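You operate a simulated robot arm through the tools that you are given. There is no shell and no other tool. Be economical: measure what you need, move in short steps, check, and stop when the job is done.

You are at the controls of a simulated two-armed robot. One attempt, no reset.

Task
Swap the yellow dryer block in the cupboard's holder for the blue one.
Fine: the blue one waits on the store bench; stand the yellow one in the blue tray and shut the door. Set down upright: yellow striped block.
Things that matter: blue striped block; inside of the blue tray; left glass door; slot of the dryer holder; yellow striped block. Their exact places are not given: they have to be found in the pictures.

It is judged by the outcome, as a careful person would: the job done as asked, and still so three seconds after it is handed in. It fails if anything else is knocked over, pushed out of place, dropped, spilled or broken.

Robot
Two 7-joint arms with two-finger parallel grippers on one trunk, on a base that drives. Base frame: it is fixed to the floor where the robot stands at the start and does not move with it; the origin is under the middle of the robot, x ahead of it, y to its left, z up. Units: m, rad, N and s.
The left shoulder is at the start at [0.06, 0.143, 0.834], the right one opposite. With the tool pointing down near the work surface each hand reaches from about 0.28 to 0.7 m from the robot's upright axis, wherever it stands, measured 20 degrees to its own side. Places, roughly: inside of the blue tray [0.8, -1, 0.9]; left glass door [0.9, 0.1, 1]; slot of the dryer holder [1, 0.1, 0.8]; yellow striped block (6x3x9 cm) [1, 0.1, 0.8]. Payload 1.57 kg a hand.
Tool frame (each hand has its own): the origin (TCP) lies between the finger pads and is the grasp point; the fingertips stand 0.03 m ahead of it; z points along the fingers, y is the line along which they close. The gripper opens to 0.11 m. The fingers are 0.024 m wide and 0.012 m thick; the gripper's body (0.048 by 0.112 m) begins 0.078 m behind the TCP.
Orientation is that of the tool frame in the base frame, as a unit quaternion [x, y, z, w]. With the fingers straight down and closing along the base's y, the tool's x points along the base's -x, its y along +y and its z along -z.

Tools
- The arms move only by the tool drive_tool. It takes "left_commands", "right_commands" or both (then of equal length, played together; a hand with none holds still); each is a list of rows, each a list of 6 numbers: the shift along the base's x, y, z in m, then the turn, a rotation vector about the base's x, y, z in rad. In form: [[dx, dy, dz, wx, wy, wz], ...]. A call has 1 to 12 rows; each row shifts and turns the commanded pose from where the row before left it. "left_hand" and "right_hand" are, for a hand that has rows, the opening, from 0 (shut) to 1 (fully open), set as the call begins (left out, the last holds). A row lasts 0.2 s, in which the tool goes at most 0.05 m and 0.15 rad; a call with a longer step from one row to the next is refused whole, and so is a gripper value outside its range. Where a pose cannot be reached the arm comes as near as it can. A force on the tool above 40 N (or 10 N above the force at the start of the call, whichever is more), or a blocked arm, ends the call early, and 0.2 s more pass. Each finger travels about 0.045 m/s and halts on what it meets, pressing with about 31 N; the grip force reading is that of the motor and also rises with nothing between the fingers. The clock runs only during rows and for 0.2 s after the last one: add rows that do not move to give the fingers time. The reply holds the time, the measured pose of the TCP, the force on the tool along the base axes, the opening and the grip force, in the units named above and with some noise, with the torque about the TCP (base axes, N m) and any sound that the robot's microphone picked up.
- Cameras (640 x 400 px; columns grow to the right, rows downward): "scene" is now at [0.0554, -0.008, 1.4539]; the picture's right is [-0.10, -0.99, 0.00], its down [-0.65, 0.07, -0.76] and it looks along [0.75, -0.08, -0.65] (base axes); focal length 285 px, centre (320, 200). "left" rides on the left gripper at [0.07, -0.016, -0.141] in its tool frame; the picture's right is [0.23, 0.97, 0.00], its down [-0.86, 0.20, -0.48] and it looks along [-0.47, 0.11, 0.88] (tool axes); focal length 222 px, centre (320, 200). "right" rides on the right gripper at [0.07, 0.016, -0.141] in its tool frame; the picture's right is [-0.23, 0.97, 0.00], its down [-0.86, -0.20, -0.48] and it looks along [-0.47, -0.11, 0.88] (tool axes); focal length 222 px, centre (320, 200).
- snapshot(camera): a new picture of that camera. No time passes.
- lift_body(by): slides the trunk up (or, below 0, down) by that many m; the arms and the scene camera ride with it, the base frame stays. It gives what a move gives, with no picture.
- base_move(legs): drives the robot by 1 to 6 legs, each [ahead, left, turn to the left] in m, m and rad, along the robot's own axes; the way and the turn of a leg run together, so that a leg with both is an arc; at most 1.5 m and 3.142 rad a leg. The arms and the cameras ride along, it lands a little off, and it stops where it bumps. It gives what a move gives.
- aim_head(pan, tilt): turns the head with the scene camera to pan (to the left, within 1.501 rad either way) and tilt (down, from -0.506 to 1.204), counted from straight ahead of the robot. It gives what a move gives.
- measure_at(camera, pixels): for up to 12 pixels [column, row] of the newest picture of that camera ("zoom" is the newest enlarged one), the place [x, y, z] in the base frame of the surface seen there, good to about 0.003 m. No time passes.
- close_up(camera, box): a new picture of the part [left, top, right, bottom] of that camera's present view, enlarged. No time passes.
- sign_off(): hands the job in; it is judged then, once.

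Go step by step. Measure first, check grasps and placings, and put right what went wrong. The budget is 80 turns and 70 pictures, counting those below and the enlarged ones. Unless the task says otherwise, let go and move clear before handing in, and close with one line.

The tools are called as name(argument=value, ...) on one line, values as JSON. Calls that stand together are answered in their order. drive_tool: Moves the arms, as the interface text tells. Its arguments: {"type":"object","properties":{"left_commands":{"type":"array"},"left_hand":{"type":"number"},"right_commands":{"type":"array"},"right_hand":{"type":"number"}},"required":[]} The other tools are called the same way: lift_body (by) slides the trunk up or down; base_move (legs) drives the base; aim_head (pan, tilt) turns the head that bears the scene camera; snapshot (camera) takes a picture; measure_at (camera, pixels) gives the place of the surface under pixels of a picture; close_up (camera, box) takes an enlarged picture of a part of a camera's view; sign_off () hands the job in.

At the start:

```text
time_s: 0.0
left_eef_pos: [0.4836, 0.1485, 0.999]
left_ee_rot: [0.0, 1.0, 0.0, 0.0]
left_wrist_force: [-0.4, -0.4, -0.4]
left_torque: [-0.01, -0.02, -0.03]
left_gripper_width: 0.1102
left_grip_force: 0.1
right_eef_pos: [0.4253, -0.1792, 0.9996]
right_ee_rot: [0.0, 1.0, 0.0, 0.0]
right_wrist_force: [0.2, -0.1, -0.6]
right_torque: [0.03, 0.01, -0.02]
right_gripper_width: 0.1097
right_grip_force: 0.0
trunk travel left (down, up): [-0.433, 0.157]
robot x, y, heading: [0.0016, 0.0014, 0.0]
head pan, tilt: [-0.099, 0.712]
```

scene: 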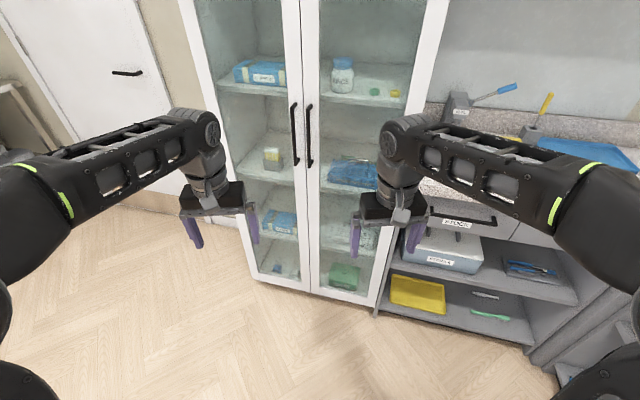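
right: 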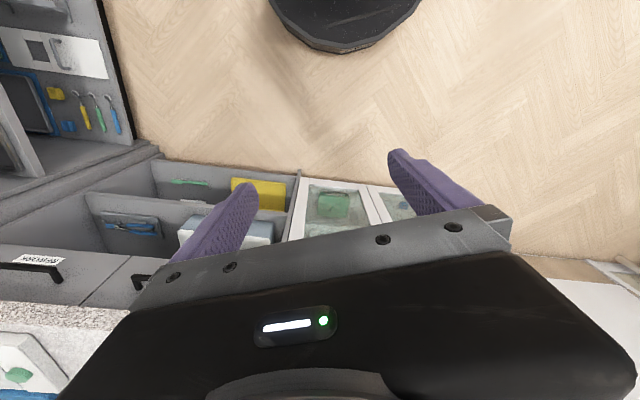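
left: 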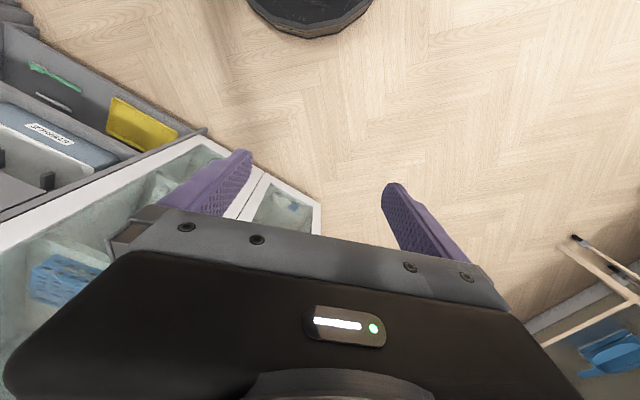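

The scene shows a two-door glass cupboard; the holder with the block seems to be near (272,158) behind the left door, and its handle is at (294,135). I'll enlarge this area and look to the sides for the bench and tray.

close_up(camera="scene", box=[200, 60, 360, 220])

measure_at(camera="scene", pixels=[[272, 158], [272, 150], [293, 105], [296, 165], [309, 107], [218, 100], [302, 100], [255, 275], [310, 288], [580, 150], [540, 130], [380, 305]])

aim_head(pan=-0.9, tilt=0.6)

snapshot(camera="scene")

```text
2.50 times, centred on (280, 140) of scene
```

zoom: 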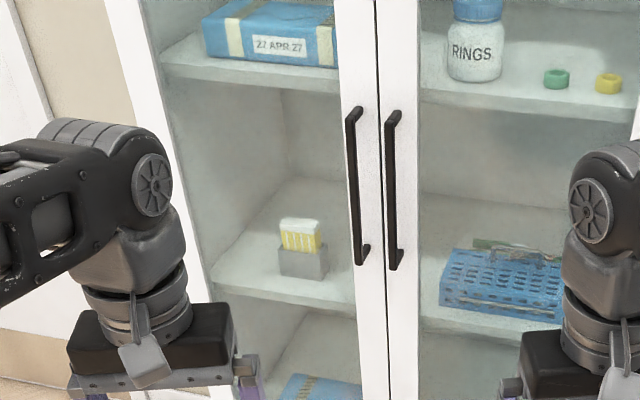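

```text
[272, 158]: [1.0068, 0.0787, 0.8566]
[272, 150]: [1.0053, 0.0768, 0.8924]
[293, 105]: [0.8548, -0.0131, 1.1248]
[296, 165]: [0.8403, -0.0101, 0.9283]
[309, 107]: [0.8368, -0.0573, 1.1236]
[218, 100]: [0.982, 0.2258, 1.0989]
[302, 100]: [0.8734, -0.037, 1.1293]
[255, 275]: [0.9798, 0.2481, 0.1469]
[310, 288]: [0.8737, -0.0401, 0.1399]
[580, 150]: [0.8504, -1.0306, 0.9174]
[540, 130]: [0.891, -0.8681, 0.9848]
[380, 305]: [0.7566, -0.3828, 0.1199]
```

```text
time_s: 1.1
left_eef_pos: [0.4846, 0.1487, 0.999]
left_ee_rot: [0.0, 1.0, 0.0, -0.001]
left_wrist_force: [0.5, 0.9, -0.5]
left_torque: [0.02, -0.03, 0.0]
left_gripper_width: 0.1101
left_grip_force: 0.0
right_eef_pos: [0.4263, -0.1784, 0.9998]
right_ee_rot: [0.001, 1.0, -0.001, 0.0]
right_wrist_force: [0.8, 0.1, 0.2]
right_torque: [-0.02, -0.02, 0.04]
right_gripper_width: 0.1099
right_grip_force: 0.1
trunk travel left (down, up): [-0.433, 0.157]
robot x, y, heading: [0.0015, -0.0027, -0.003]
head pan, tilt: [-0.901, 0.6]
```

```text
65 pictures are left
```

scene: 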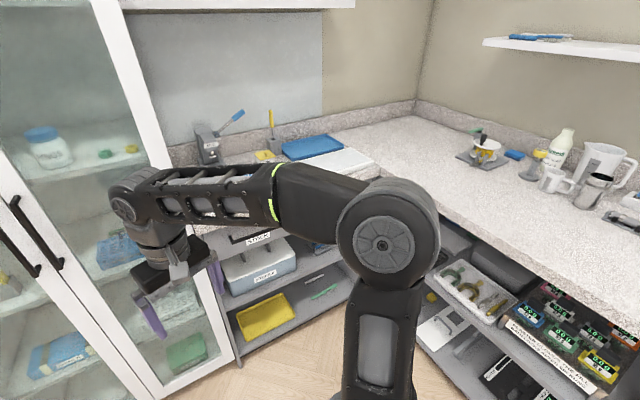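

The blue tray is at (312,147). The blue block isn't certain yet, so I'll look at both far sides.

close_up(camera="scene", box=[180, 90, 400, 228])

aim_head(pan=-1.5, tilt=0.6)

snapshot(camera="scene")

aim_head(pan=1.3, tilt=0.6)

snapshot(camera="scene")

```text
2.90 times, centred on (290, 159) of scene
```

zoom: 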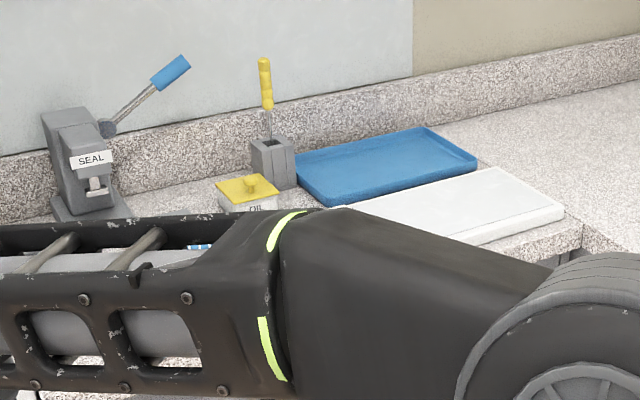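

```text
time_s: 2.1
left_eef_pos: [0.4835, 0.1492, 1.0006]
left_ee_rot: [0.0, 1.0, 0.001, 0.0]
left_wrist_force: [0.5, -0.5, -0.1]
left_torque: [0.01, 0.0, -0.01]
left_gripper_width: 0.1099
left_grip_force: 0.0
right_eef_pos: [0.4258, -0.1777, 0.9988]
right_ee_rot: [0.0, 1.0, 0.0, 0.0]
right_wrist_force: [-0.4, 0.3, 0.5]
right_torque: [-0.02, 0.03, 0.0]
right_gripper_width: 0.11
right_grip_force: 0.2
trunk travel left (down, up): [-0.433, 0.157]
robot x, y, heading: [0.0019, 0.0012, -0.001]
head pan, tilt: [-1.499, 0.6]
```

```text
63 pictures are left
```

scene: 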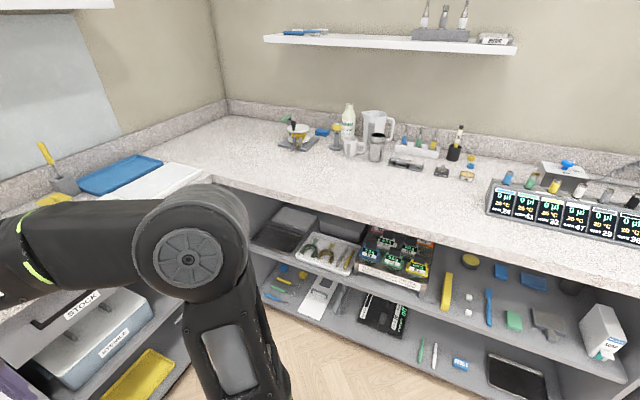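

```text
time_s: 4.6
left_eef_pos: [0.4836, 0.15, 0.9999]
left_ee_rot: [0.0, 1.0, 0.0, 0.001]
left_wrist_force: [0.8, 0.7, 1.1]
left_torque: [0.01, -0.05, 0.0]
left_gripper_width: 0.1103
left_grip_force: 0.0
right_eef_pos: [0.4252, -0.1783, 1.0006]
right_ee_rot: [0.0, 1.0, 0.0, 0.001]
right_wrist_force: [0.6, -0.9, 0.0]
right_torque: [0.01, 0.0, 0.0]
right_gripper_width: 0.1102
right_grip_force: 0.0
trunk travel left (down, up): [-0.433, 0.157]
robot x, y, heading: [0.0001, 0.0005, 0.006]
head pan, tilt: [1.3, 0.6]
```

```text
62 pictures are left
```

scene: 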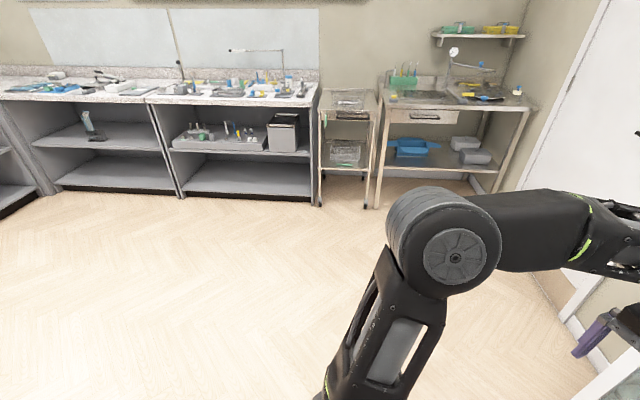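

A sliver of blue-and-white stripes shows behind the right forearm at zoom (200,246), on the bench beside the cupboard. The cupboard front is turned about -0.35 rad, so I'll turn to face it, raise the trunk a little and look again.

base_move(legs=[[-0.1, 0, 0], [0, 0, -0.353]])

drive_tool(right_commands=[[0, -0.03, -0.04, 0, 0, 0], [0, -0.03, -0.04, 0, 0, 0], [0, -0.03, -0.04, 0, 0, 0], [0, -0.03, -0.04, 0, 0, 0], [0, -0.03, -0.04, 0, 0, 0]])

lift_body(by=0.1)

aim_head(pan=-0.4, tilt=0.55)

snapshot(camera="scene")

```text
time_s: 6.8
left_eef_pos: [0.4074, -0.031, 1.0004]
left_ee_rot: [0.18, 0.984, 0.001, 0.0]
left_wrist_force: [-0.3, 0.1, 0.2]
left_torque: [0.02, -0.03, -0.02]
left_gripper_width: 0.1103
left_grip_force: 0.1
right_eef_pos: [0.2358, -0.316, 0.9987]
right_ee_rot: [0.179, 0.984, 0.0, -0.001]
right_wrist_force: [0.0, -0.2, -0.1]
right_torque: [0.05, 0.0, 0.01]
right_gripper_width: 0.1102
right_grip_force: 0.1
trunk travel left (down, up): [-0.433, 0.157]
robot x, y, heading: [-0.1022, 0.0031, -0.363]
head pan, tilt: [1.3, 0.6]
```

```text
time_s: 8.1
left_eef_pos: [0.4055, -0.0318, 0.9984]
left_ee_rot: [0.18, 0.984, 0.0, 0.001]
left_wrist_force: [-0.5, -0.6, 0.3]
left_torque: [0.02, -0.01, -0.03]
left_gripper_width: 0.11
left_grip_force: 0.0
right_eef_pos: [0.2382, -0.465, 0.8037]
right_ee_rot: [0.179, 0.984, 0.0, 0.0]
right_wrist_force: [0.4, 0.6, 0.2]
right_torque: [-0.02, 0.0, 0.01]
right_gripper_width: 0.11
right_grip_force: 0.0
trunk travel left (down, up): [-0.433, 0.157]
robot x, y, heading: [-0.097, 0.0033, -0.359]
head pan, tilt: [1.3, 0.6]
```

```text
time_s: 9.4
left_eef_pos: [0.4073, -0.0298, 1.1003]
left_ee_rot: [0.18, 0.984, 0.0, 0.0]
left_wrist_force: [0.4, -0.9, 0.2]
left_torque: [0.01, -0.01, 0.02]
left_gripper_width: 0.1101
left_grip_force: 0.0
right_eef_pos: [0.2381, -0.4635, 0.9041]
right_ee_rot: [0.179, 0.984, 0.0, 0.0]
right_wrist_force: [-0.2, -0.4, 0.0]
right_torque: [0.01, -0.01, 0.01]
right_gripper_width: 0.11
right_grip_force: 0.0
trunk travel left (down, up): [-0.533, 0.057]
robot x, y, heading: [-0.0964, -0.003, -0.362]
head pan, tilt: [1.3, 0.6]
```

```text
time_s: 11.1
left_eef_pos: [0.4067, -0.0313, 1.0997]
left_ee_rot: [0.179, 0.984, 0.0, 0.0]
left_wrist_force: [-0.1, -0.3, -0.2]
left_torque: [0.04, 0.0, -0.01]
left_gripper_width: 0.11
left_grip_force: 0.0
right_eef_pos: [0.2379, -0.463, 0.9033]
right_ee_rot: [0.178, 0.984, 0.0, -0.001]
right_wrist_force: [-0.9, 0.2, 0.2]
right_torque: [0.0, 0.0, 0.02]
right_gripper_width: 0.1098
right_grip_force: 0.1
trunk travel left (down, up): [-0.533, 0.057]
robot x, y, heading: [-0.1033, 0.0003, -0.359]
head pan, tilt: [-0.4, 0.55]
```

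```text
61 pictures are left
```

scene: 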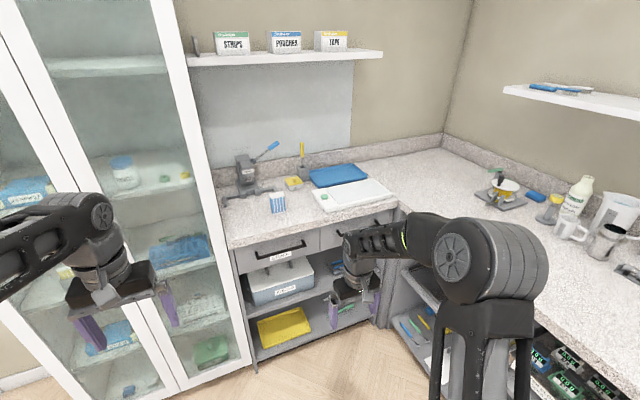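

The blue striped block stands on the bench at (277,203), and the blue tray is at (338,176). I'll enlarge that part and measure it.

close_up(camera="scene", box=[220, 135, 400, 248])

measure_at(camera="scene", pixels=[[277, 207], [272, 205], [283, 204], [277, 195], [338, 176], [318, 184], [314, 172], [348, 166], [366, 180], [270, 220], [240, 245], [345, 200]])

```text
3.54 times, centred on (310, 192) of scene
```

zoom: 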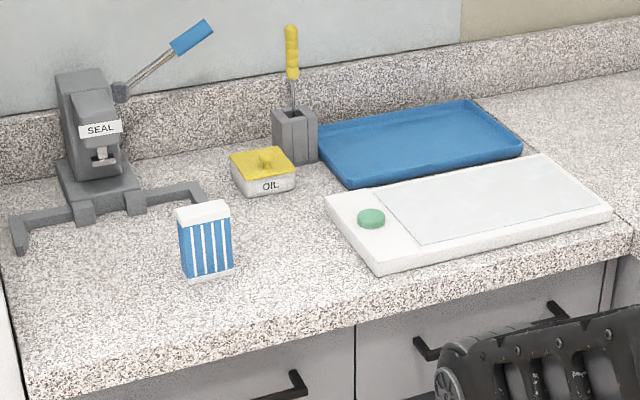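

```text
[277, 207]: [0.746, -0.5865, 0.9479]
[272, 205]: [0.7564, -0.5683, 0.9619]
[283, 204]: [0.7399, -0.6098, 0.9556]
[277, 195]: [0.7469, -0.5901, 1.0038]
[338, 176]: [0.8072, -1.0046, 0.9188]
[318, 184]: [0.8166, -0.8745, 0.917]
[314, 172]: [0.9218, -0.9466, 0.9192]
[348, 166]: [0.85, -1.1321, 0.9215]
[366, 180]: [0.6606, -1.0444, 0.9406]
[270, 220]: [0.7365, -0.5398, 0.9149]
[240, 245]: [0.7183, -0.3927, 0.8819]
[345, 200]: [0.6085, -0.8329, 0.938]
```

The blue block is at about (0.75,-0.59) with its top at z≈1.005, and the tray floor is around (0.80,-1.01,0.92). The door handle bar is near (0.85,-0.012), z 0.93 to 1.12. I'll level the left hand to point forward, with the fingers opened to about 4 cm.

drive_tool(left_commands=[[0.0178, -0.0067, -0.0064, -0.0503, -0.1337, 0], [0.0178, -0.0067, -0.0064, -0.0503, -0.1337, 0], [0.0178, -0.0067, -0.0064, -0.0503, -0.1337, 0], [0.0178, -0.0067, -0.0064, -0.0503, -0.1337, 0], [0.0178, -0.0067, -0.0064, -0.0503, -0.1337, 0], [0.0178, -0.0067, -0.0064, -0.0503, -0.1337, 0], [0.0178, -0.0067, -0.0064, -0.0503, -0.1337, 0], [0.0178, -0.0067, -0.0064, -0.0503, -0.1337, 0], [0.0178, -0.0067, -0.0064, -0.0503, -0.1337, 0], [0.0178, -0.0067, -0.0064, -0.0503, -0.1337, 0], [0.0178, -0.0067, -0.0064, -0.0503, -0.1337, 0]], left_hand=0.37)

base_move(legs=[[0, 0.3, 0]])

aim_head(pan=0.1, tilt=0.55)

snapshot(camera="scene")

snapshot(camera="left")

```text
time_s: 13.5
left_eef_pos: [0.5733, -0.0935, 1.0393]
left_ee_rot: [0.141, 0.773, -0.111, 0.608]
left_wrist_force: [0.3, -0.6, -0.4]
left_torque: [0.0, 0.01, 0.0]
left_gripper_width: 0.0406
left_grip_force: 0.0
left hand out of reach, approached as far as the arm can: row 10, 11
right_eef_pos: [0.2396, -0.4636, 0.9044]
right_ee_rot: [0.178, 0.984, 0.001, -0.001]
right_wrist_force: [0.3, 0.2, -0.6]
right_torque: [0.01, -0.02, 0.02]
right_gripper_width: 0.1102
right_grip_force: 0.1
trunk travel left (down, up): [-0.533, 0.057]
robot x, y, heading: [-0.0998, 0.0013, -0.363]
head pan, tilt: [-0.4, 0.55]
```

```text
time_s: 15.6
left_eef_pos: [0.6795, 0.1917, 1.0391]
left_ee_rot: [0.138, 0.773, -0.109, 0.609]
left_wrist_force: [-1.0, 0.7, 0.7]
left_torque: [0.01, 0.03, -0.01]
left_gripper_width: 0.0408
left_grip_force: 0.0
right_eef_pos: [0.3456, -0.1798, 0.904]
right_ee_rot: [0.177, 0.984, 0.001, 0.0]
right_wrist_force: [0.3, 0.8, -0.8]
right_torque: [-0.03, -0.01, 0.01]
right_gripper_width: 0.11
right_grip_force: 0.1
trunk travel left (down, up): [-0.533, 0.057]
robot x, y, heading: [0.0047, 0.2778, -0.358]
head pan, tilt: [-0.4, 0.55]
```

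```text
time_s: 16.5
left_eef_pos: [0.6774, 0.1904, 1.0412]
left_ee_rot: [0.139, 0.774, -0.108, 0.609]
left_wrist_force: [-0.5, -0.3, -0.6]
left_torque: [0.01, 0.01, -0.04]
left_gripper_width: 0.041
left_grip_force: 0.0
right_eef_pos: [0.3458, -0.1812, 0.9045]
right_ee_rot: [0.177, 0.984, 0.0, 0.0]
right_wrist_force: [-0.2, -0.4, 0.7]
right_torque: [-0.02, 0.0, 0.01]
right_gripper_width: 0.1102
right_grip_force: 0.2
trunk travel left (down, up): [-0.533, 0.057]
robot x, y, heading: [0.008, 0.2808, -0.358]
head pan, tilt: [0.099, 0.55]
```

```text
59 pictures are left
```

scene: 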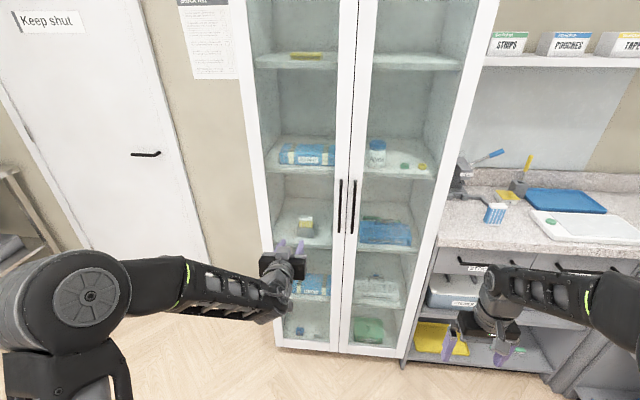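

```text
58 pictures are left
```

left: 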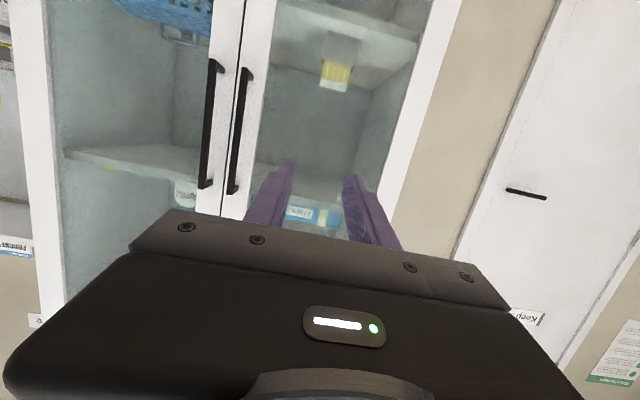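

The hand points nearly level, 14° below horizontal. The left door's handle is at (238,130) in the left picture, so I'll measure it precisely.

measure_at(camera="left", pixels=[[245, 80], [239, 130], [233, 175], [210, 115], [204, 175], [335, 75], [265, 60], [410, 110]])

measure_at(camera="scene", pixels=[[340, 190], [339, 225], [353, 190], [306, 225], [306, 218], [305, 236], [264, 200], [337, 350], [280, 240]])

```text
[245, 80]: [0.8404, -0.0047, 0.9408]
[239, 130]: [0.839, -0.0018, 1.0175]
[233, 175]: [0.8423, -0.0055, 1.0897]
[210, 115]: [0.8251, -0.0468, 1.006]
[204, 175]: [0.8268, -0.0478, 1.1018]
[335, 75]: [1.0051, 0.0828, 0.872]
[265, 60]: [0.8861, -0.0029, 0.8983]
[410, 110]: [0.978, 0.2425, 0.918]
```

```text
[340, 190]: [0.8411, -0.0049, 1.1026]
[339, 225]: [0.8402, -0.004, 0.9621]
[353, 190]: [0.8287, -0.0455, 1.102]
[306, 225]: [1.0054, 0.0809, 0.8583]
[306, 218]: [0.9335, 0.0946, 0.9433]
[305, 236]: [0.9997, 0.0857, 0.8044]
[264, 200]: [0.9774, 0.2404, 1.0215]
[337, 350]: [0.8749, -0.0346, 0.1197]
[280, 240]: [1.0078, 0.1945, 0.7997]
```

Handle bar centre is at about (0.845,-0.005) and the door face 4 cm behind it. I'll move the hand right to line up, then drive ahead to stop short of it.

drive_tool(left_commands=[[-0.0109, -0.029, 0, 0, 0, 0], [-0.0109, -0.029, 0, 0, 0, 0], [-0.0109, -0.029, 0, 0, 0, 0], [-0.0109, -0.029, 0, 0, 0, 0]])

base_move(legs=[[0.14, 0, 0]])

snapshot(camera="left")

```text
time_s: 17.5
left_eef_pos: [0.6336, 0.075, 1.0405]
left_ee_rot: [0.139, 0.774, -0.108, 0.608]
left_wrist_force: [-0.3, 0.2, -0.5]
left_torque: [0.0, 0.02, 0.03]
left_gripper_width: 0.0405
left_grip_force: 0.1
right_eef_pos: [0.3447, -0.1816, 0.9034]
right_ee_rot: [0.177, 0.984, 0.0, 0.0]
right_wrist_force: [-0.4, -0.4, 0.8]
right_torque: [0.0, -0.01, -0.01]
right_gripper_width: 0.11
right_grip_force: 0.1
trunk travel left (down, up): [-0.533, 0.057]
robot x, y, heading: [0.0014, 0.2819, -0.354]
head pan, tilt: [0.099, 0.55]
```

```text
time_s: 18.8
left_eef_pos: [0.7632, 0.0296, 1.0407]
left_ee_rot: [0.139, 0.774, -0.109, 0.608]
left_wrist_force: [0.2, -0.6, -0.1]
left_torque: [-0.01, 0.0, 0.0]
left_gripper_width: 0.0406
left_grip_force: 0.0
right_eef_pos: [0.4749, -0.2274, 0.9038]
right_ee_rot: [0.176, 0.984, 0.0, -0.001]
right_wrist_force: [1.0, -0.2, -0.9]
right_torque: [0.02, 0.05, -0.01]
right_gripper_width: 0.1102
right_grip_force: 0.1
trunk travel left (down, up): [-0.533, 0.057]
robot x, y, heading: [0.1325, 0.2341, -0.355]
head pan, tilt: [0.099, 0.55]
```

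```text
57 pictures are left
```

left: 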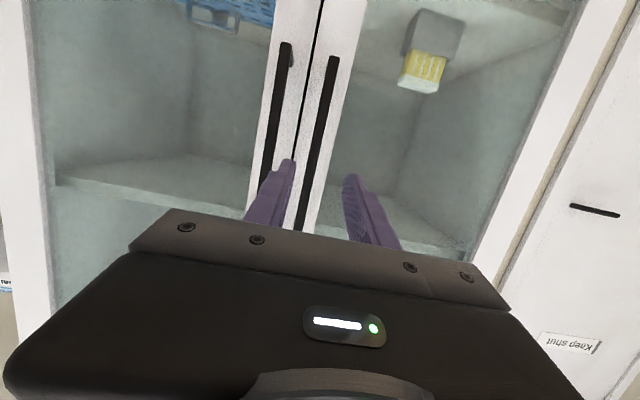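

Bar lies within the jaw's span, about 8.5 cm ahead. I'll advance straight in.

drive_tool(left_commands=[[0.0185, -0.0082, 0, 0, 0, 0], [0.0185, -0.0082, 0, 0, 0, 0], [0.0185, -0.0082, 0, 0, 0, 0], [0.0185, -0.0082, 0, 0, 0, 0]])

snapshot(camera="left")

```text
time_s: 19.8
left_eef_pos: [0.8349, -0.0017, 1.0412]
left_ee_rot: [0.138, 0.775, -0.108, 0.608]
left_wrist_force: [0.8, 0.4, 0.1]
left_torque: [0.03, 0.0, -0.01]
left_gripper_width: 0.0407
left_grip_force: 0.1
right_eef_pos: [0.4749, -0.2269, 0.904]
right_ee_rot: [0.175, 0.984, 0.0, 0.0]
right_wrist_force: [0.4, 0.6, 0.6]
right_torque: [0.02, -0.03, 0.0]
right_gripper_width: 0.1101
right_grip_force: 0.0
trunk travel left (down, up): [-0.533, 0.057]
robot x, y, heading: [0.1341, 0.235, -0.354]
head pan, tilt: [0.099, 0.55]
```

```text
56 pictures are left
```

left: 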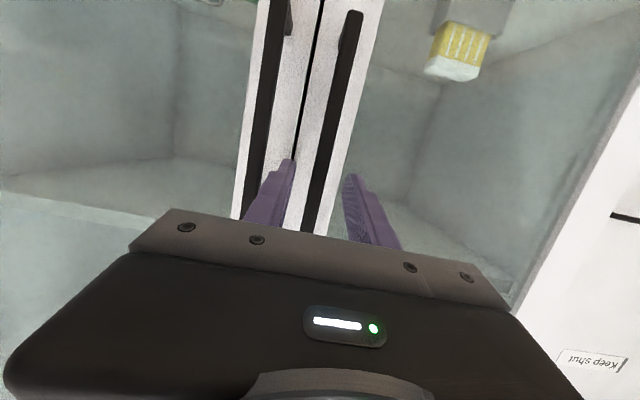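

The bar is between the fingers with no contact force. I'll go a few millimetres further and close.

drive_tool(left_commands=[[0.006, -0.002, 0, 0, 0, 0], [0, 0, 0, 0, 0, 0], [0, 0, 0, 0, 0, 0], [0, 0, 0, 0, 0, 0]], left_hand=0)

```text
time_s: 20.8
left_eef_pos: [0.8401, -0.0053, 1.0404]
left_ee_rot: [0.14, 0.774, -0.109, 0.608]
left_wrist_force: [-1.5, -7.3, -1.0]
left_torque: [-0.13, 0.3, -0.19]
left_gripper_width: 0.0109
left_grip_force: 28.7
right_eef_pos: [0.4741, -0.2283, 0.9032]
right_ee_rot: [0.176, 0.984, 0.0, 0.001]
right_wrist_force: [-0.6, -0.2, -0.7]
right_torque: [-0.03, 0.02, 0.03]
right_gripper_width: 0.1101
right_grip_force: 0.1
trunk travel left (down, up): [-0.533, 0.057]
robot x, y, heading: [0.1368, 0.2319, -0.355]
head pan, tilt: [0.099, 0.55]
```

I have the bar (width 1.1 cm, 29 N). I'll pull along the door's arc about the hinge near (0.978,0.243), yawing with it.

drive_tool(left_commands=[[-0.0242, 0.0148, 0, 0, 0, -0.1], [-0.0224, 0.017, 0, 0, 0, -0.1], [-0.0205, 0.0192, 0, 0, 0, -0.1], [-0.0186, 0.0211, 0, 0, 0, -0.1]])

```text
time_s: 21.6
left_eef_pos: [0.781, 0.0365, 1.0312]
left_ee_rot: [0.255, 0.746, -0.171, 0.59]
left_wrist_force: [1.5, 2.7, 4.8]
left_torque: [-0.82, 0.09, 0.36]
left_gripper_width: 0.0122
left_grip_force: 29.2
right_eef_pos: [0.4747, -0.2285, 0.9039]
right_ee_rot: [0.175, 0.984, 0.001, 0.0]
right_wrist_force: [-1.6, -0.6, -0.1]
right_torque: [0.08, -0.01, 0.01]
right_gripper_width: 0.1101
right_grip_force: 0.1
trunk travel left (down, up): [-0.533, 0.057]
robot x, y, heading: [0.1337, 0.2354, -0.344]
head pan, tilt: [0.099, 0.55]
stopped in row 3 (left hand): the force on the tool passed its limit at 56 N (the readings are from after the stop); the commanded pose is now the measured one
```

The door followed to about 0.26 rad, and a force spike stopped it, perhaps the catch. I'll carry on in smaller steps.

drive_tool(left_commands=[[-0.0105, 0.0098, 0, 0, 0, -0.05], [-0.01, 0.0101, 0, 0, 0, -0.05], [-0.0095, 0.0105, 0, 0, 0, -0.05], [-0.009, 0.0108, 0, 0, 0, -0.05], [-0.0085, 0.0112, 0, 0, 0, -0.05], [-0.008, 0.0116, 0, 0, 0, -0.05]])

snapshot(camera="scene")

```text
time_s: 23.0
left_eef_pos: [0.7263, 0.1048, 1.0314]
left_ee_rot: [0.362, 0.701, -0.255, 0.558]
left_wrist_force: [13.3, 10.6, 16.9]
left_torque: [-0.67, 0.21, 0.49]
left_gripper_width: 0.0121
left_grip_force: 29.4
right_eef_pos: [0.4767, -0.2255, 0.9054]
right_ee_rot: [0.175, 0.985, -0.001, 0.0]
right_wrist_force: [0.4, -0.9, 0.4]
right_torque: [-0.01, 0.02, 0.02]
right_gripper_width: 0.1099
right_grip_force: 0.0
trunk travel left (down, up): [-0.533, 0.057]
robot x, y, heading: [0.135, 0.2321, -0.353]
head pan, tilt: [0.099, 0.55]
```

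```text
55 pictures are left
```

scene: 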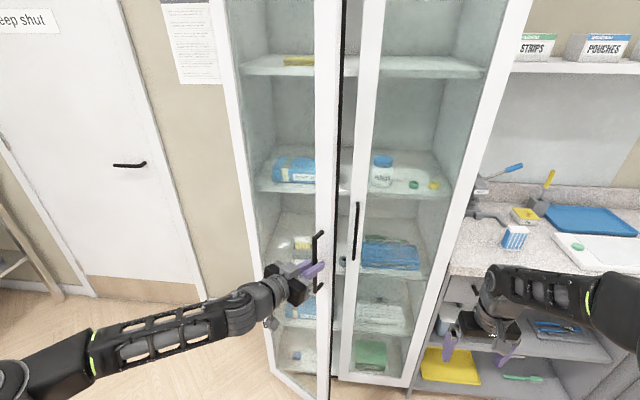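

The door is open about 0.57 rad and following well, with moderate forces. I'll continue the arc.

drive_tool(left_commands=[[-0.0066, 0.0127, 0.002, 0, 0, -0.05], [-0.0059, 0.013, 0.001, 0, 0, -0.05], [-0.0053, 0.0133, 0, 0, 0, -0.05], [-0.0046, 0.0136, 0, 0, 0, -0.05], [-0.0039, 0.0138, 0, 0, 0, -0.05], [-0.0032, 0.0139, 0, 0, 0, -0.05], [-0.0025, 0.0141, 0, 0, 0, -0.05], [-0.0018, 0.0142, 0, 0, 0, -0.05]])

```text
time_s: 24.8
left_eef_pos: [0.689, 0.2059, 1.0315]
left_ee_rot: [0.498, 0.614, -0.363, 0.493]
left_wrist_force: [-16.6, -1.3, -11.2]
left_torque: [-0.36, 0.6, 0.23]
left_gripper_width: 0.0126
left_grip_force: 30.0
right_eef_pos: [0.4739, -0.2278, 0.9039]
right_ee_rot: [0.176, 0.984, 0.0, -0.001]
right_wrist_force: [0.7, 0.2, 0.3]
right_torque: [0.01, 0.02, -0.02]
right_gripper_width: 0.1102
right_grip_force: 0.0
trunk travel left (down, up): [-0.533, 0.057]
robot x, y, heading: [0.1354, 0.2327, -0.349]
head pan, tilt: [0.099, 0.55]
```

Open about 0.95 rad now. I'll pull further round to near 80°.

drive_tool(left_commands=[[-0.0025, 0.0145, -0.001, 0, 0, -0.05], [-0.0012, 0.0146, 0, 0, 0, -0.05], [0, 0.0146, 0, 0, 0, -0.05], [0.0007, 0.0146, 0, 0, 0, -0.05], [0.0014, 0.0145, 0, 0, 0, -0.05], [0.0022, 0.0144, 0, 0, 0, -0.05], [0.0029, 0.0143, 0, 0, 0, -0.05], [0.0036, 0.0141, 0, 0, 0, -0.05], [0.0043, 0.014, 0, 0, 0, -0.05]])

snapshot(camera="scene")

```text
time_s: 26.2
left_eef_pos: [0.6851, 0.2965, 1.03]
left_ee_rot: [0.582, 0.533, -0.437, 0.431]
left_wrist_force: [-10.4, 1.0, 4.1]
left_torque: [-0.52, 0.83, 0.2]
left_gripper_width: 0.0127
left_grip_force: 29.3
right_eef_pos: [0.4746, -0.2258, 0.905]
right_ee_rot: [0.175, 0.985, 0.0, 0.0]
right_wrist_force: [-0.2, 0.3, -0.2]
right_torque: [0.0, 0.0, 0.01]
right_gripper_width: 0.1098
right_grip_force: 0.0
trunk travel left (down, up): [-0.533, 0.057]
robot x, y, heading: [0.1344, 0.2337, -0.348]
head pan, tilt: [0.099, 0.55]
stopped in row 7 (left hand): the force on the tool passed its limit at 40 N (the readings are from after the stop); the commanded pose is now the measured one
```

```text
54 pictures are left
```

scene: 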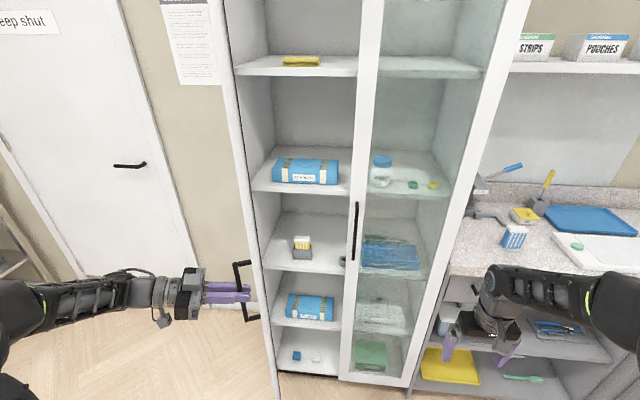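

The door is now open about 72° and is nearly edge-on. I'll go on a bit more to reach 90°.

drive_tool(left_commands=[[0.001, 0.0144, 0, 0, 0, -0.04], [0.0026, 0.0142, 0, 0, 0, -0.04], [0.0033, 0.0141, 0, 0, 0, -0.04], [0.004, 0.014, 0, 0, 0, -0.04], [0.0047, 0.0138, 0, 0, 0, -0.04], [0.0054, 0.0136, 0, 0, 0, -0.04]])

```text
time_s: 27.5
left_eef_pos: [0.6931, 0.334, 1.024]
left_ee_rot: [0.628, 0.479, -0.468, 0.396]
left_wrist_force: [11.8, -0.7, 1.5]
left_torque: [0.98, 0.5, 0.31]
left_gripper_width: 0.0133
left_grip_force: 30.0
left hand out of reach, approached as far as the arm can: row 4, 5, 6
right_eef_pos: [0.4765, -0.2267, 0.9029]
right_ee_rot: [0.175, 0.985, 0.0, 0.0]
right_wrist_force: [-0.1, 0.2, -0.1]
right_torque: [-0.05, -0.02, 0.03]
right_gripper_width: 0.1103
right_grip_force: 0.1
trunk travel left (down, up): [-0.533, 0.057]
robot x, y, heading: [0.1298, 0.2329, -0.35]
head pan, tilt: [0.099, 0.55]
stopped in row 6 (left hand): the force on the tool passed its limit at 47 N (the readings are from after the stop); the commanded pose is now the measured one
```

About 79° open and the arm is at its reach limit, which is enough. I'll open the fingers and back off along their line.

drive_tool(left_commands=[[0, 0, 0, 0, 0, 0], [0, 0, 0, 0, 0, 0], [0, 0, 0, 0, 0, 0], [0.003, 0.015, 0.004, 0, 0, 0], [0.003, 0.015, 0.004, 0, 0, 0], [0.003, 0.015, 0.004, 0, 0, 0], [0.003, 0.015, 0.004, 0, 0, 0]], left_hand=0.5)

snapshot(camera="scene")

```text
time_s: 29.1
left_eef_pos: [0.6758, 0.3461, 1.0323]
left_ee_rot: [0.629, 0.477, -0.469, 0.396]
left_wrist_force: [1.0, 0.2, 0.3]
left_torque: [0.0, -0.02, 0.04]
left_gripper_width: 0.0551
left_grip_force: 0.1
left hand out of reach, approached as far as the arm can: row 4, 5, 6, 7
right_eef_pos: [0.4748, -0.2276, 0.9039]
right_ee_rot: [0.175, 0.985, 0.0, 0.0]
right_wrist_force: [-0.9, 0.2, -0.9]
right_torque: [-0.01, 0.02, -0.01]
right_gripper_width: 0.1101
right_grip_force: 0.0
trunk travel left (down, up): [-0.533, 0.057]
robot x, y, heading: [0.134, 0.2326, -0.349]
head pan, tilt: [0.099, 0.55]
```

```text
53 pictures are left
```

scene: 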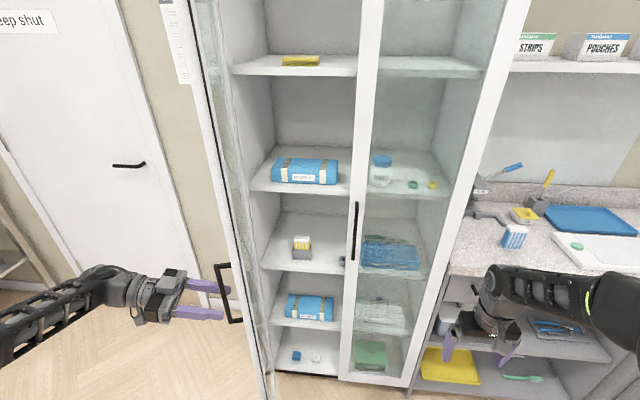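

The fingers are open but still around the bar at (232,290). I'll slide the base left to clear it.

base_move(legs=[[0, 0.1, 0]])

snapshot(camera="scene")

```text
time_s: 30.3
left_eef_pos: [0.7091, 0.4408, 1.0315]
left_ee_rot: [0.629, 0.477, -0.47, 0.396]
left_wrist_force: [0.6, -0.7, -0.5]
left_torque: [-0.07, 0.01, -0.02]
left_gripper_width: 0.0551
left_grip_force: 0.1
right_eef_pos: [0.511, -0.1334, 0.9039]
right_ee_rot: [0.175, 0.985, -0.001, 0.0]
right_wrist_force: [-0.1, 0.4, 0.2]
right_torque: [0.01, 0.03, -0.03]
right_gripper_width: 0.1102
right_grip_force: 0.1
trunk travel left (down, up): [-0.533, 0.057]
robot x, y, heading: [0.1698, 0.3289, -0.349]
head pan, tilt: [0.099, 0.55]
```

```text
52 pictures are left
```

scene: 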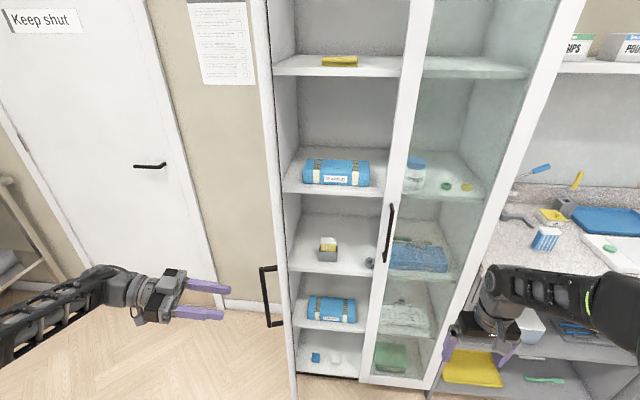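

The hand is clear of the handle at (268,300). I'll fold the left hand back to a compact pointing-down stance so driving is safe.

drive_tool(left_commands=[[-0.01, 0.004, 0, 0, 0, 0.13], [-0.01, 0.004, 0, 0, 0, 0.13], [-0.01, 0.004, 0, 0, 0, 0.13], [-0.01, 0.004, 0, 0, 0, 0.13], [-0.01, 0.004, 0, 0, 0, 0.13], [-0.01, 0.004, 0, 0, 0, 0.13], [-0.01, 0.004, 0, 0, 0, 0.13], [-0.01, 0.004, 0, 0, 0, 0.13], [-0.01, 0.004, 0, 0, 0, 0.13]])

drive_tool(left_commands=[[-0.009, 0.0033, 0, 0.0506, 0.139, 0], [-0.009, 0.0033, 0, 0.0506, 0.139, 0], [-0.009, 0.0033, 0, 0.0506, 0.139, 0], [-0.009, 0.0033, 0, 0.0506, 0.139, 0], [-0.009, 0.0033, 0, 0.0506, 0.139, 0], [-0.009, 0.0033, 0, 0.0506, 0.139, 0], [-0.009, 0.0033, 0, 0.0506, 0.139, 0], [-0.009, 0.0033, 0, 0.0506, 0.139, 0], [-0.009, 0.0033, 0, 0.0506, 0.139, 0]])

snapshot(camera="scene")

close_up(camera="scene", box=[280, 190, 400, 290])

measure_at(camera="zoom", pixels=[[210, 250], [285, 250]])

```text
time_s: 32.3
left_eef_pos: [0.6743, 0.5251, 1.0356]
left_ee_rot: [0.261, 0.745, -0.173, 0.588]
left_wrist_force: [0.8, 0.2, 0.7]
left_torque: [0.01, 0.02, 0.03]
left_gripper_width: 0.0551
left_grip_force: 0.0
left hand out of reach, approached as far as the arm can: row 8, 9
right_eef_pos: [0.5106, -0.1349, 0.9034]
right_ee_rot: [0.175, 0.985, 0.0, 0.0]
right_wrist_force: [-0.3, -0.6, -0.2]
right_torque: [-0.02, 0.02, 0.01]
right_gripper_width: 0.11
right_grip_force: 0.2
trunk travel left (down, up): [-0.533, 0.057]
robot x, y, heading: [0.1698, 0.3285, -0.347]
head pan, tilt: [0.099, 0.55]
```

```text
time_s: 34.3
left_eef_pos: [0.5936, 0.5539, 1.0344]
left_ee_rot: [0.229, 0.964, -0.129, -0.026]
left_wrist_force: [-0.1, -0.6, -0.5]
left_torque: [-0.01, 0.04, 0.0]
left_gripper_width: 0.0549
left_grip_force: 0.1
right_eef_pos: [0.5099, -0.1354, 0.904]
right_ee_rot: [0.175, 0.985, 0.0, 0.0]
right_wrist_force: [0.3, -0.4, -0.4]
right_torque: [0.0, 0.01, 0.03]
right_gripper_width: 0.1101
right_grip_force: 0.1
trunk travel left (down, up): [-0.533, 0.057]
robot x, y, heading: [0.1669, 0.3255, -0.345]
head pan, tilt: [0.099, 0.55]
```

```text
51 pictures are left
```

scene: 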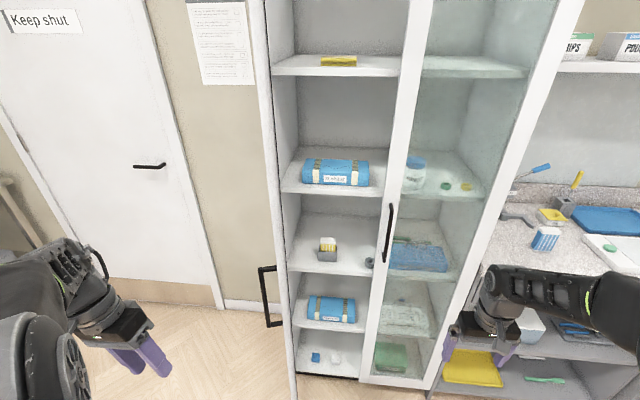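

```text
4.00 times, centred on (340, 240) of scene
```

zoom: 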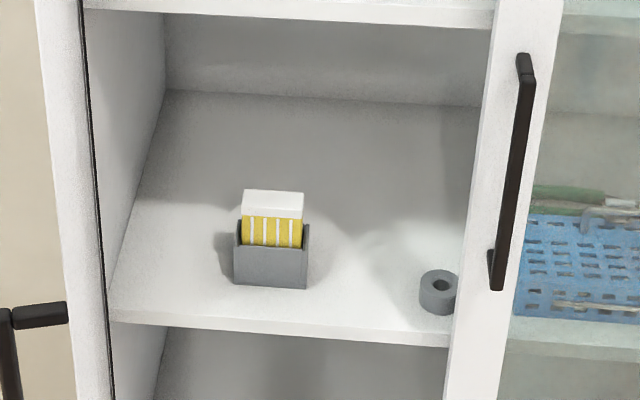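

```text
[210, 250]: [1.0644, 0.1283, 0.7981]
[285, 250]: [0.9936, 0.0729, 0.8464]
```

The holder and yellow block are clearly visible now (zoom 270,240). I'll measure its corners and the shelf above.

measure_at(camera="zoom", pixels=[[246, 230], [300, 233], [245, 209], [300, 212], [248, 193], [300, 196], [238, 270], [304, 275], [270, 285], [438, 290], [280, 18], [480, 200]])

measure_at(camera="scene", pixels=[[262, 290], [270, 268], [290, 250], [266, 150], [330, 192], [545, 234], [336, 265]])

```text
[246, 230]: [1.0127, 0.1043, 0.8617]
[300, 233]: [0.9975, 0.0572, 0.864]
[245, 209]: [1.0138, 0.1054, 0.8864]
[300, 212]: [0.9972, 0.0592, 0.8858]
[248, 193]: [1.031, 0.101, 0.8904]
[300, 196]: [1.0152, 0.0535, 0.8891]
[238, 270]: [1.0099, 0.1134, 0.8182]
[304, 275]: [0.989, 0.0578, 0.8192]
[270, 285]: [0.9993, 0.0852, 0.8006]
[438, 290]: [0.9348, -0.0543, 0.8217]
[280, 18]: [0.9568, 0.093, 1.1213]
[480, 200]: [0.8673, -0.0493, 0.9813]
```

```text
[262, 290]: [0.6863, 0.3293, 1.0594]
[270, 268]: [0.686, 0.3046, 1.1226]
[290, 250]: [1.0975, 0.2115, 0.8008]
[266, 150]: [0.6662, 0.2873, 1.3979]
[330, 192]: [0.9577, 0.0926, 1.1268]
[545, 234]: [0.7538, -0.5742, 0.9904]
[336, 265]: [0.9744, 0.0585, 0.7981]
```

Block: front face centre (1.005,0.082), top z≈0.89, holder on the shelf at z 0.80. The left arm can take it if the robot stands right of the open door (tip ≈(0.686,0.30)). I'll back off, shift right and look at the holder for wall heights.

base_move(legs=[[-0.22, 0, 0], [0, -0.33, 0]])

aim_head(pan=0.3, tilt=0.45)

snapshot(camera="scene")

```text
time_s: 37.8
left_eef_pos: [0.2676, 0.3103, 1.035]
left_ee_rot: [0.23, 0.964, -0.129, -0.025]
left_wrist_force: [-0.2, 0.3, 0.6]
left_torque: [-0.01, 0.0, 0.0]
left_gripper_width: 0.0551
left_grip_force: 0.0
right_eef_pos: [0.1828, -0.3779, 0.9031]
right_ee_rot: [0.176, 0.984, 0.0, 0.0]
right_wrist_force: [-0.1, -0.6, 0.1]
right_torque: [0.0, 0.02, 0.0]
right_gripper_width: 0.11
right_grip_force: 0.0
trunk travel left (down, up): [-0.533, 0.057]
robot x, y, heading: [-0.1545, 0.0822, -0.354]
head pan, tilt: [0.099, 0.55]
```

```text
time_s: 38.5
left_eef_pos: [0.2672, 0.3093, 1.0356]
left_ee_rot: [0.231, 0.964, -0.129, -0.024]
left_wrist_force: [0.2, 0.3, -0.4]
left_torque: [0.02, 0.04, 0.0]
left_gripper_width: 0.0551
left_grip_force: 0.1
right_eef_pos: [0.183, -0.3777, 0.905]
right_ee_rot: [0.177, 0.984, 0.0, 0.0]
right_wrist_force: [0.4, 0.1, -0.3]
right_torque: [0.03, -0.01, 0.02]
right_gripper_width: 0.1097
right_grip_force: 0.1
trunk travel left (down, up): [-0.533, 0.057]
robot x, y, heading: [-0.1583, 0.0811, -0.353]
head pan, tilt: [0.3, 0.45]
```

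```text
49 pictures are left
```

scene: 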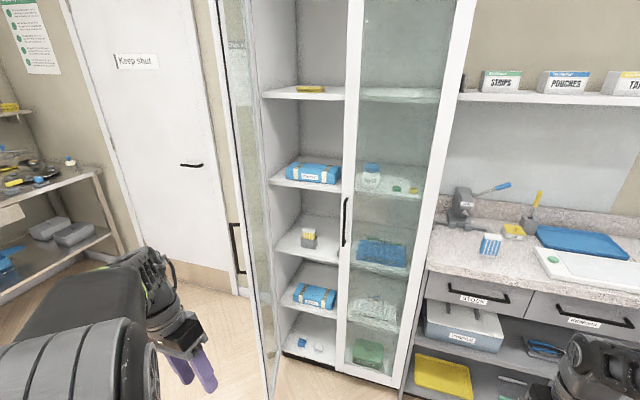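

The way is clear. I'll straighten the left hand and pitch it to about 20° below level while extending forward.

drive_tool(left_commands=[[0.0246, -0.0069, -0.007, 0.123, -0.046, 0.058], [0.0246, -0.0069, -0.007, 0.123, -0.046, 0.058], [0.0246, -0.0069, -0.007, -0.0469, -0.1274, 0], [0.0246, -0.0069, -0.007, -0.0469, -0.1274, 0], [0.0246, -0.0069, -0.007, -0.0469, -0.1274, 0], [0.0246, -0.0069, -0.007, -0.0469, -0.1274, 0], [0.0246, -0.0069, -0.007, -0.0469, -0.1274, 0], [0.0246, -0.0069, -0.007, -0.0469, -0.1274, 0], [0.0246, -0.0069, -0.007, -0.0469, -0.1274, 0], [0.0246, -0.0069, -0.007, -0.0469, -0.1274, 0], [0.0246, -0.0069, -0.007, -0.0469, -0.1274, 0]], left_hand=0.82)

snapshot(camera="scene")

snapshot(camera="left")

```text
time_s: 40.9
left_eef_pos: [0.5355, 0.2355, 0.9572]
left_ee_rot: [0.144, 0.806, -0.099, 0.565]
left_wrist_force: [0.3, 0.5, 0.4]
left_torque: [-0.01, 0.04, -0.01]
left_gripper_width: 0.0903
left_grip_force: 0.2
right_eef_pos: [0.1822, -0.3765, 0.9042]
right_ee_rot: [0.176, 0.984, -0.001, -0.001]
right_wrist_force: [0.2, 0.9, -0.2]
right_torque: [0.02, 0.01, -0.02]
right_gripper_width: 0.11
right_grip_force: 0.1
trunk travel left (down, up): [-0.533, 0.057]
robot x, y, heading: [-0.1594, 0.0826, -0.355]
head pan, tilt: [0.3, 0.45]
```

```text
48 pictures are left
```

scene: 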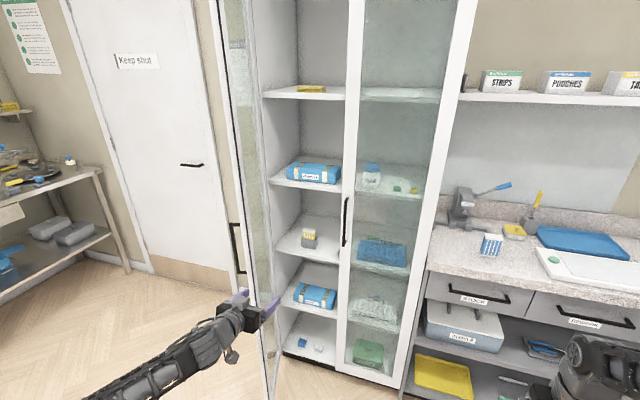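

```text
47 pictures are left
```

left: 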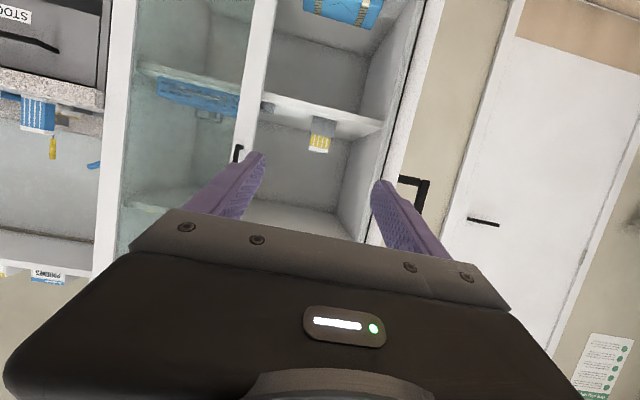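

The hand is set (pitch 20°), but the gap between it and the door would be only about 1 cm. I'll drive in a little at the present clearance and nudge the door wider from inside.

base_move(legs=[[0.21, 0, 0]])

drive_tool(left_commands=[[0.0069, 0.0188, 0, 0, 0, 0], [0.0069, 0.0188, 0, 0, 0, 0], [0.0069, 0.0188, 0, 0, 0, 0], [0.0069, 0.0188, 0, 0, 0, 0], [0.0069, 0.0188, 0, 0, 0, 0], [0.0069, 0.0188, 0, 0, 0, 0]])

snapshot(camera="scene")

```text
time_s: 42.5
left_eef_pos: [0.7238, 0.1674, 0.9566]
left_ee_rot: [0.142, 0.808, -0.1, 0.564]
left_wrist_force: [-0.5, 0.4, 0.4]
left_torque: [0.01, 0.03, 0.0]
left_gripper_width: 0.0902
left_grip_force: 0.1
right_eef_pos: [0.3751, -0.4454, 0.9038]
right_ee_rot: [0.174, 0.985, 0.0, -0.001]
right_wrist_force: [0.5, -0.6, -0.2]
right_torque: [0.0, 0.06, -0.03]
right_gripper_width: 0.1098
right_grip_force: 0.0
trunk travel left (down, up): [-0.533, 0.057]
robot x, y, heading: [0.0339, 0.0173, -0.349]
head pan, tilt: [0.3, 0.45]
```

```text
time_s: 43.9
left_eef_pos: [0.7654, 0.2819, 0.9565]
left_ee_rot: [0.143, 0.806, -0.101, 0.565]
left_wrist_force: [0.7, -0.3, -0.5]
left_torque: [0.01, -0.06, -0.03]
left_gripper_width: 0.09
left_grip_force: 0.1
right_eef_pos: [0.3727, -0.4451, 0.904]
right_ee_rot: [0.173, 0.985, -0.001, 0.0]
right_wrist_force: [0.5, 0.4, -0.4]
right_torque: [-0.01, 0.03, -0.04]
right_gripper_width: 0.1099
right_grip_force: 0.1
trunk travel left (down, up): [-0.533, 0.057]
robot x, y, heading: [0.032, 0.0157, -0.346]
head pan, tilt: [0.3, 0.45]
```

```text
46 pictures are left
```

scene: 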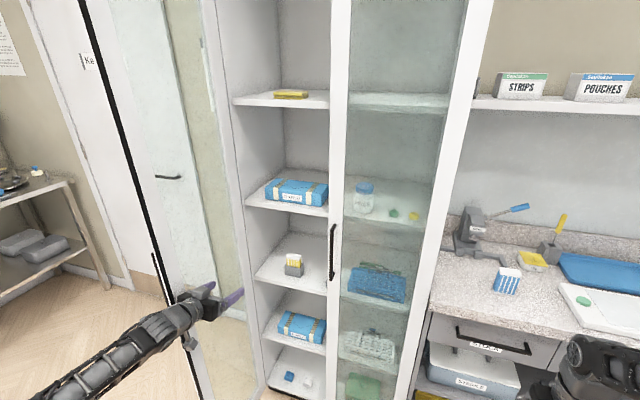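

The door swung wider with no resistance. I'll measure its free edge.

measure_at(camera="scene", pixels=[[130, 180], [190, 360], [205, 380], [155, 265], [215, 100], [294, 262], [294, 255], [100, 100]])

```text
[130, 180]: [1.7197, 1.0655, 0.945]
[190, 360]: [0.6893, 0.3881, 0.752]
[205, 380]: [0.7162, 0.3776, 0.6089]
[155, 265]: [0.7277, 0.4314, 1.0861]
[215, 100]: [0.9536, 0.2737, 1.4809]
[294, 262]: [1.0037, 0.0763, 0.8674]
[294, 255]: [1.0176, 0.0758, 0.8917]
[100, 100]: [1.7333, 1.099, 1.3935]
```

Door now stands at about 96°. I'll bring the hand back right in line with the block and lower it to z≈0.892, then drive in part way.

drive_tool(left_commands=[[-0.0062, -0.0172, -0.011, 0, 0, 0], [-0.0062, -0.0172, -0.011, 0, 0, 0], [-0.0062, -0.0172, -0.011, 0, 0, 0], [-0.0062, -0.0172, -0.011, 0, 0, 0], [-0.0062, -0.0172, -0.011, 0, 0, 0], [-0.0062, -0.0172, -0.011, 0, 0, 0]])

base_move(legs=[[0.2, 0, 0]])

snapshot(camera="left")

snapshot(camera="scene")

```text
time_s: 45.3
left_eef_pos: [0.7282, 0.1781, 0.8901]
left_ee_rot: [0.143, 0.807, -0.1, 0.565]
left_wrist_force: [-0.2, -0.6, 0.1]
left_torque: [-0.01, 0.01, 0.05]
left_gripper_width: 0.0904
left_grip_force: 0.0
right_eef_pos: [0.3734, -0.4463, 0.9041]
right_ee_rot: [0.174, 0.985, 0.001, 0.0]
right_wrist_force: [0.3, 0.0, 0.5]
right_torque: [0.01, -0.01, -0.02]
right_gripper_width: 0.11
right_grip_force: 0.2
trunk travel left (down, up): [-0.533, 0.057]
robot x, y, heading: [0.0306, 0.0159, -0.347]
head pan, tilt: [0.3, 0.45]
```

```text
time_s: 46.9
left_eef_pos: [0.9176, 0.1135, 0.8884]
left_ee_rot: [0.141, 0.808, -0.099, 0.564]
left_wrist_force: [0.0, 0.3, 0.5]
left_torque: [0.0, 0.0, 0.01]
left_gripper_width: 0.0902
left_grip_force: 0.1
right_eef_pos: [0.566, -0.511, 0.9042]
right_ee_rot: [0.17, 0.985, 0.001, -0.001]
right_wrist_force: [-0.2, -0.2, 0.7]
right_torque: [0.0, 0.0, 0.02]
right_gripper_width: 0.1099
right_grip_force: 0.0
trunk travel left (down, up): [-0.533, 0.057]
robot x, y, heading: [0.2237, -0.0533, -0.339]
head pan, tilt: [0.3, 0.45]
```

```text
45 pictures are left
```

left: 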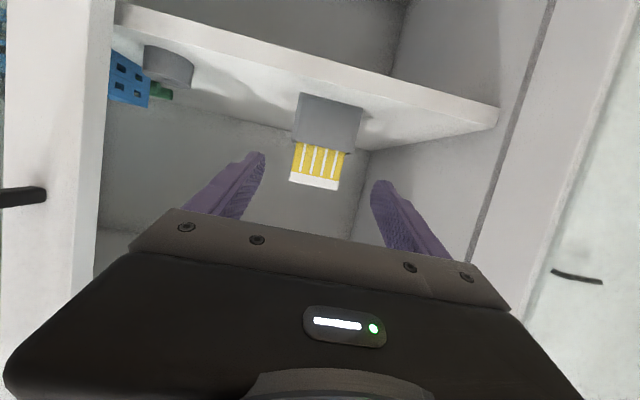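

```text
44 pictures are left
```

scene: 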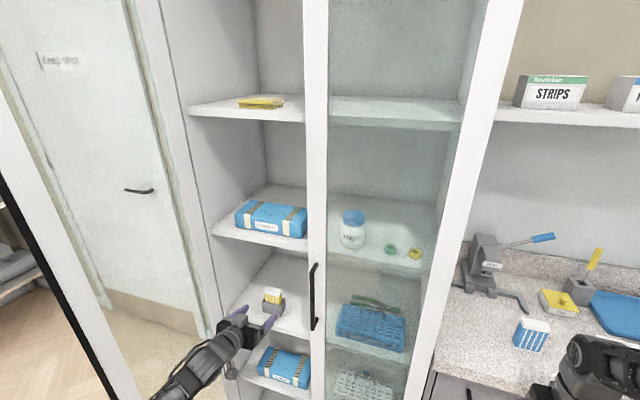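

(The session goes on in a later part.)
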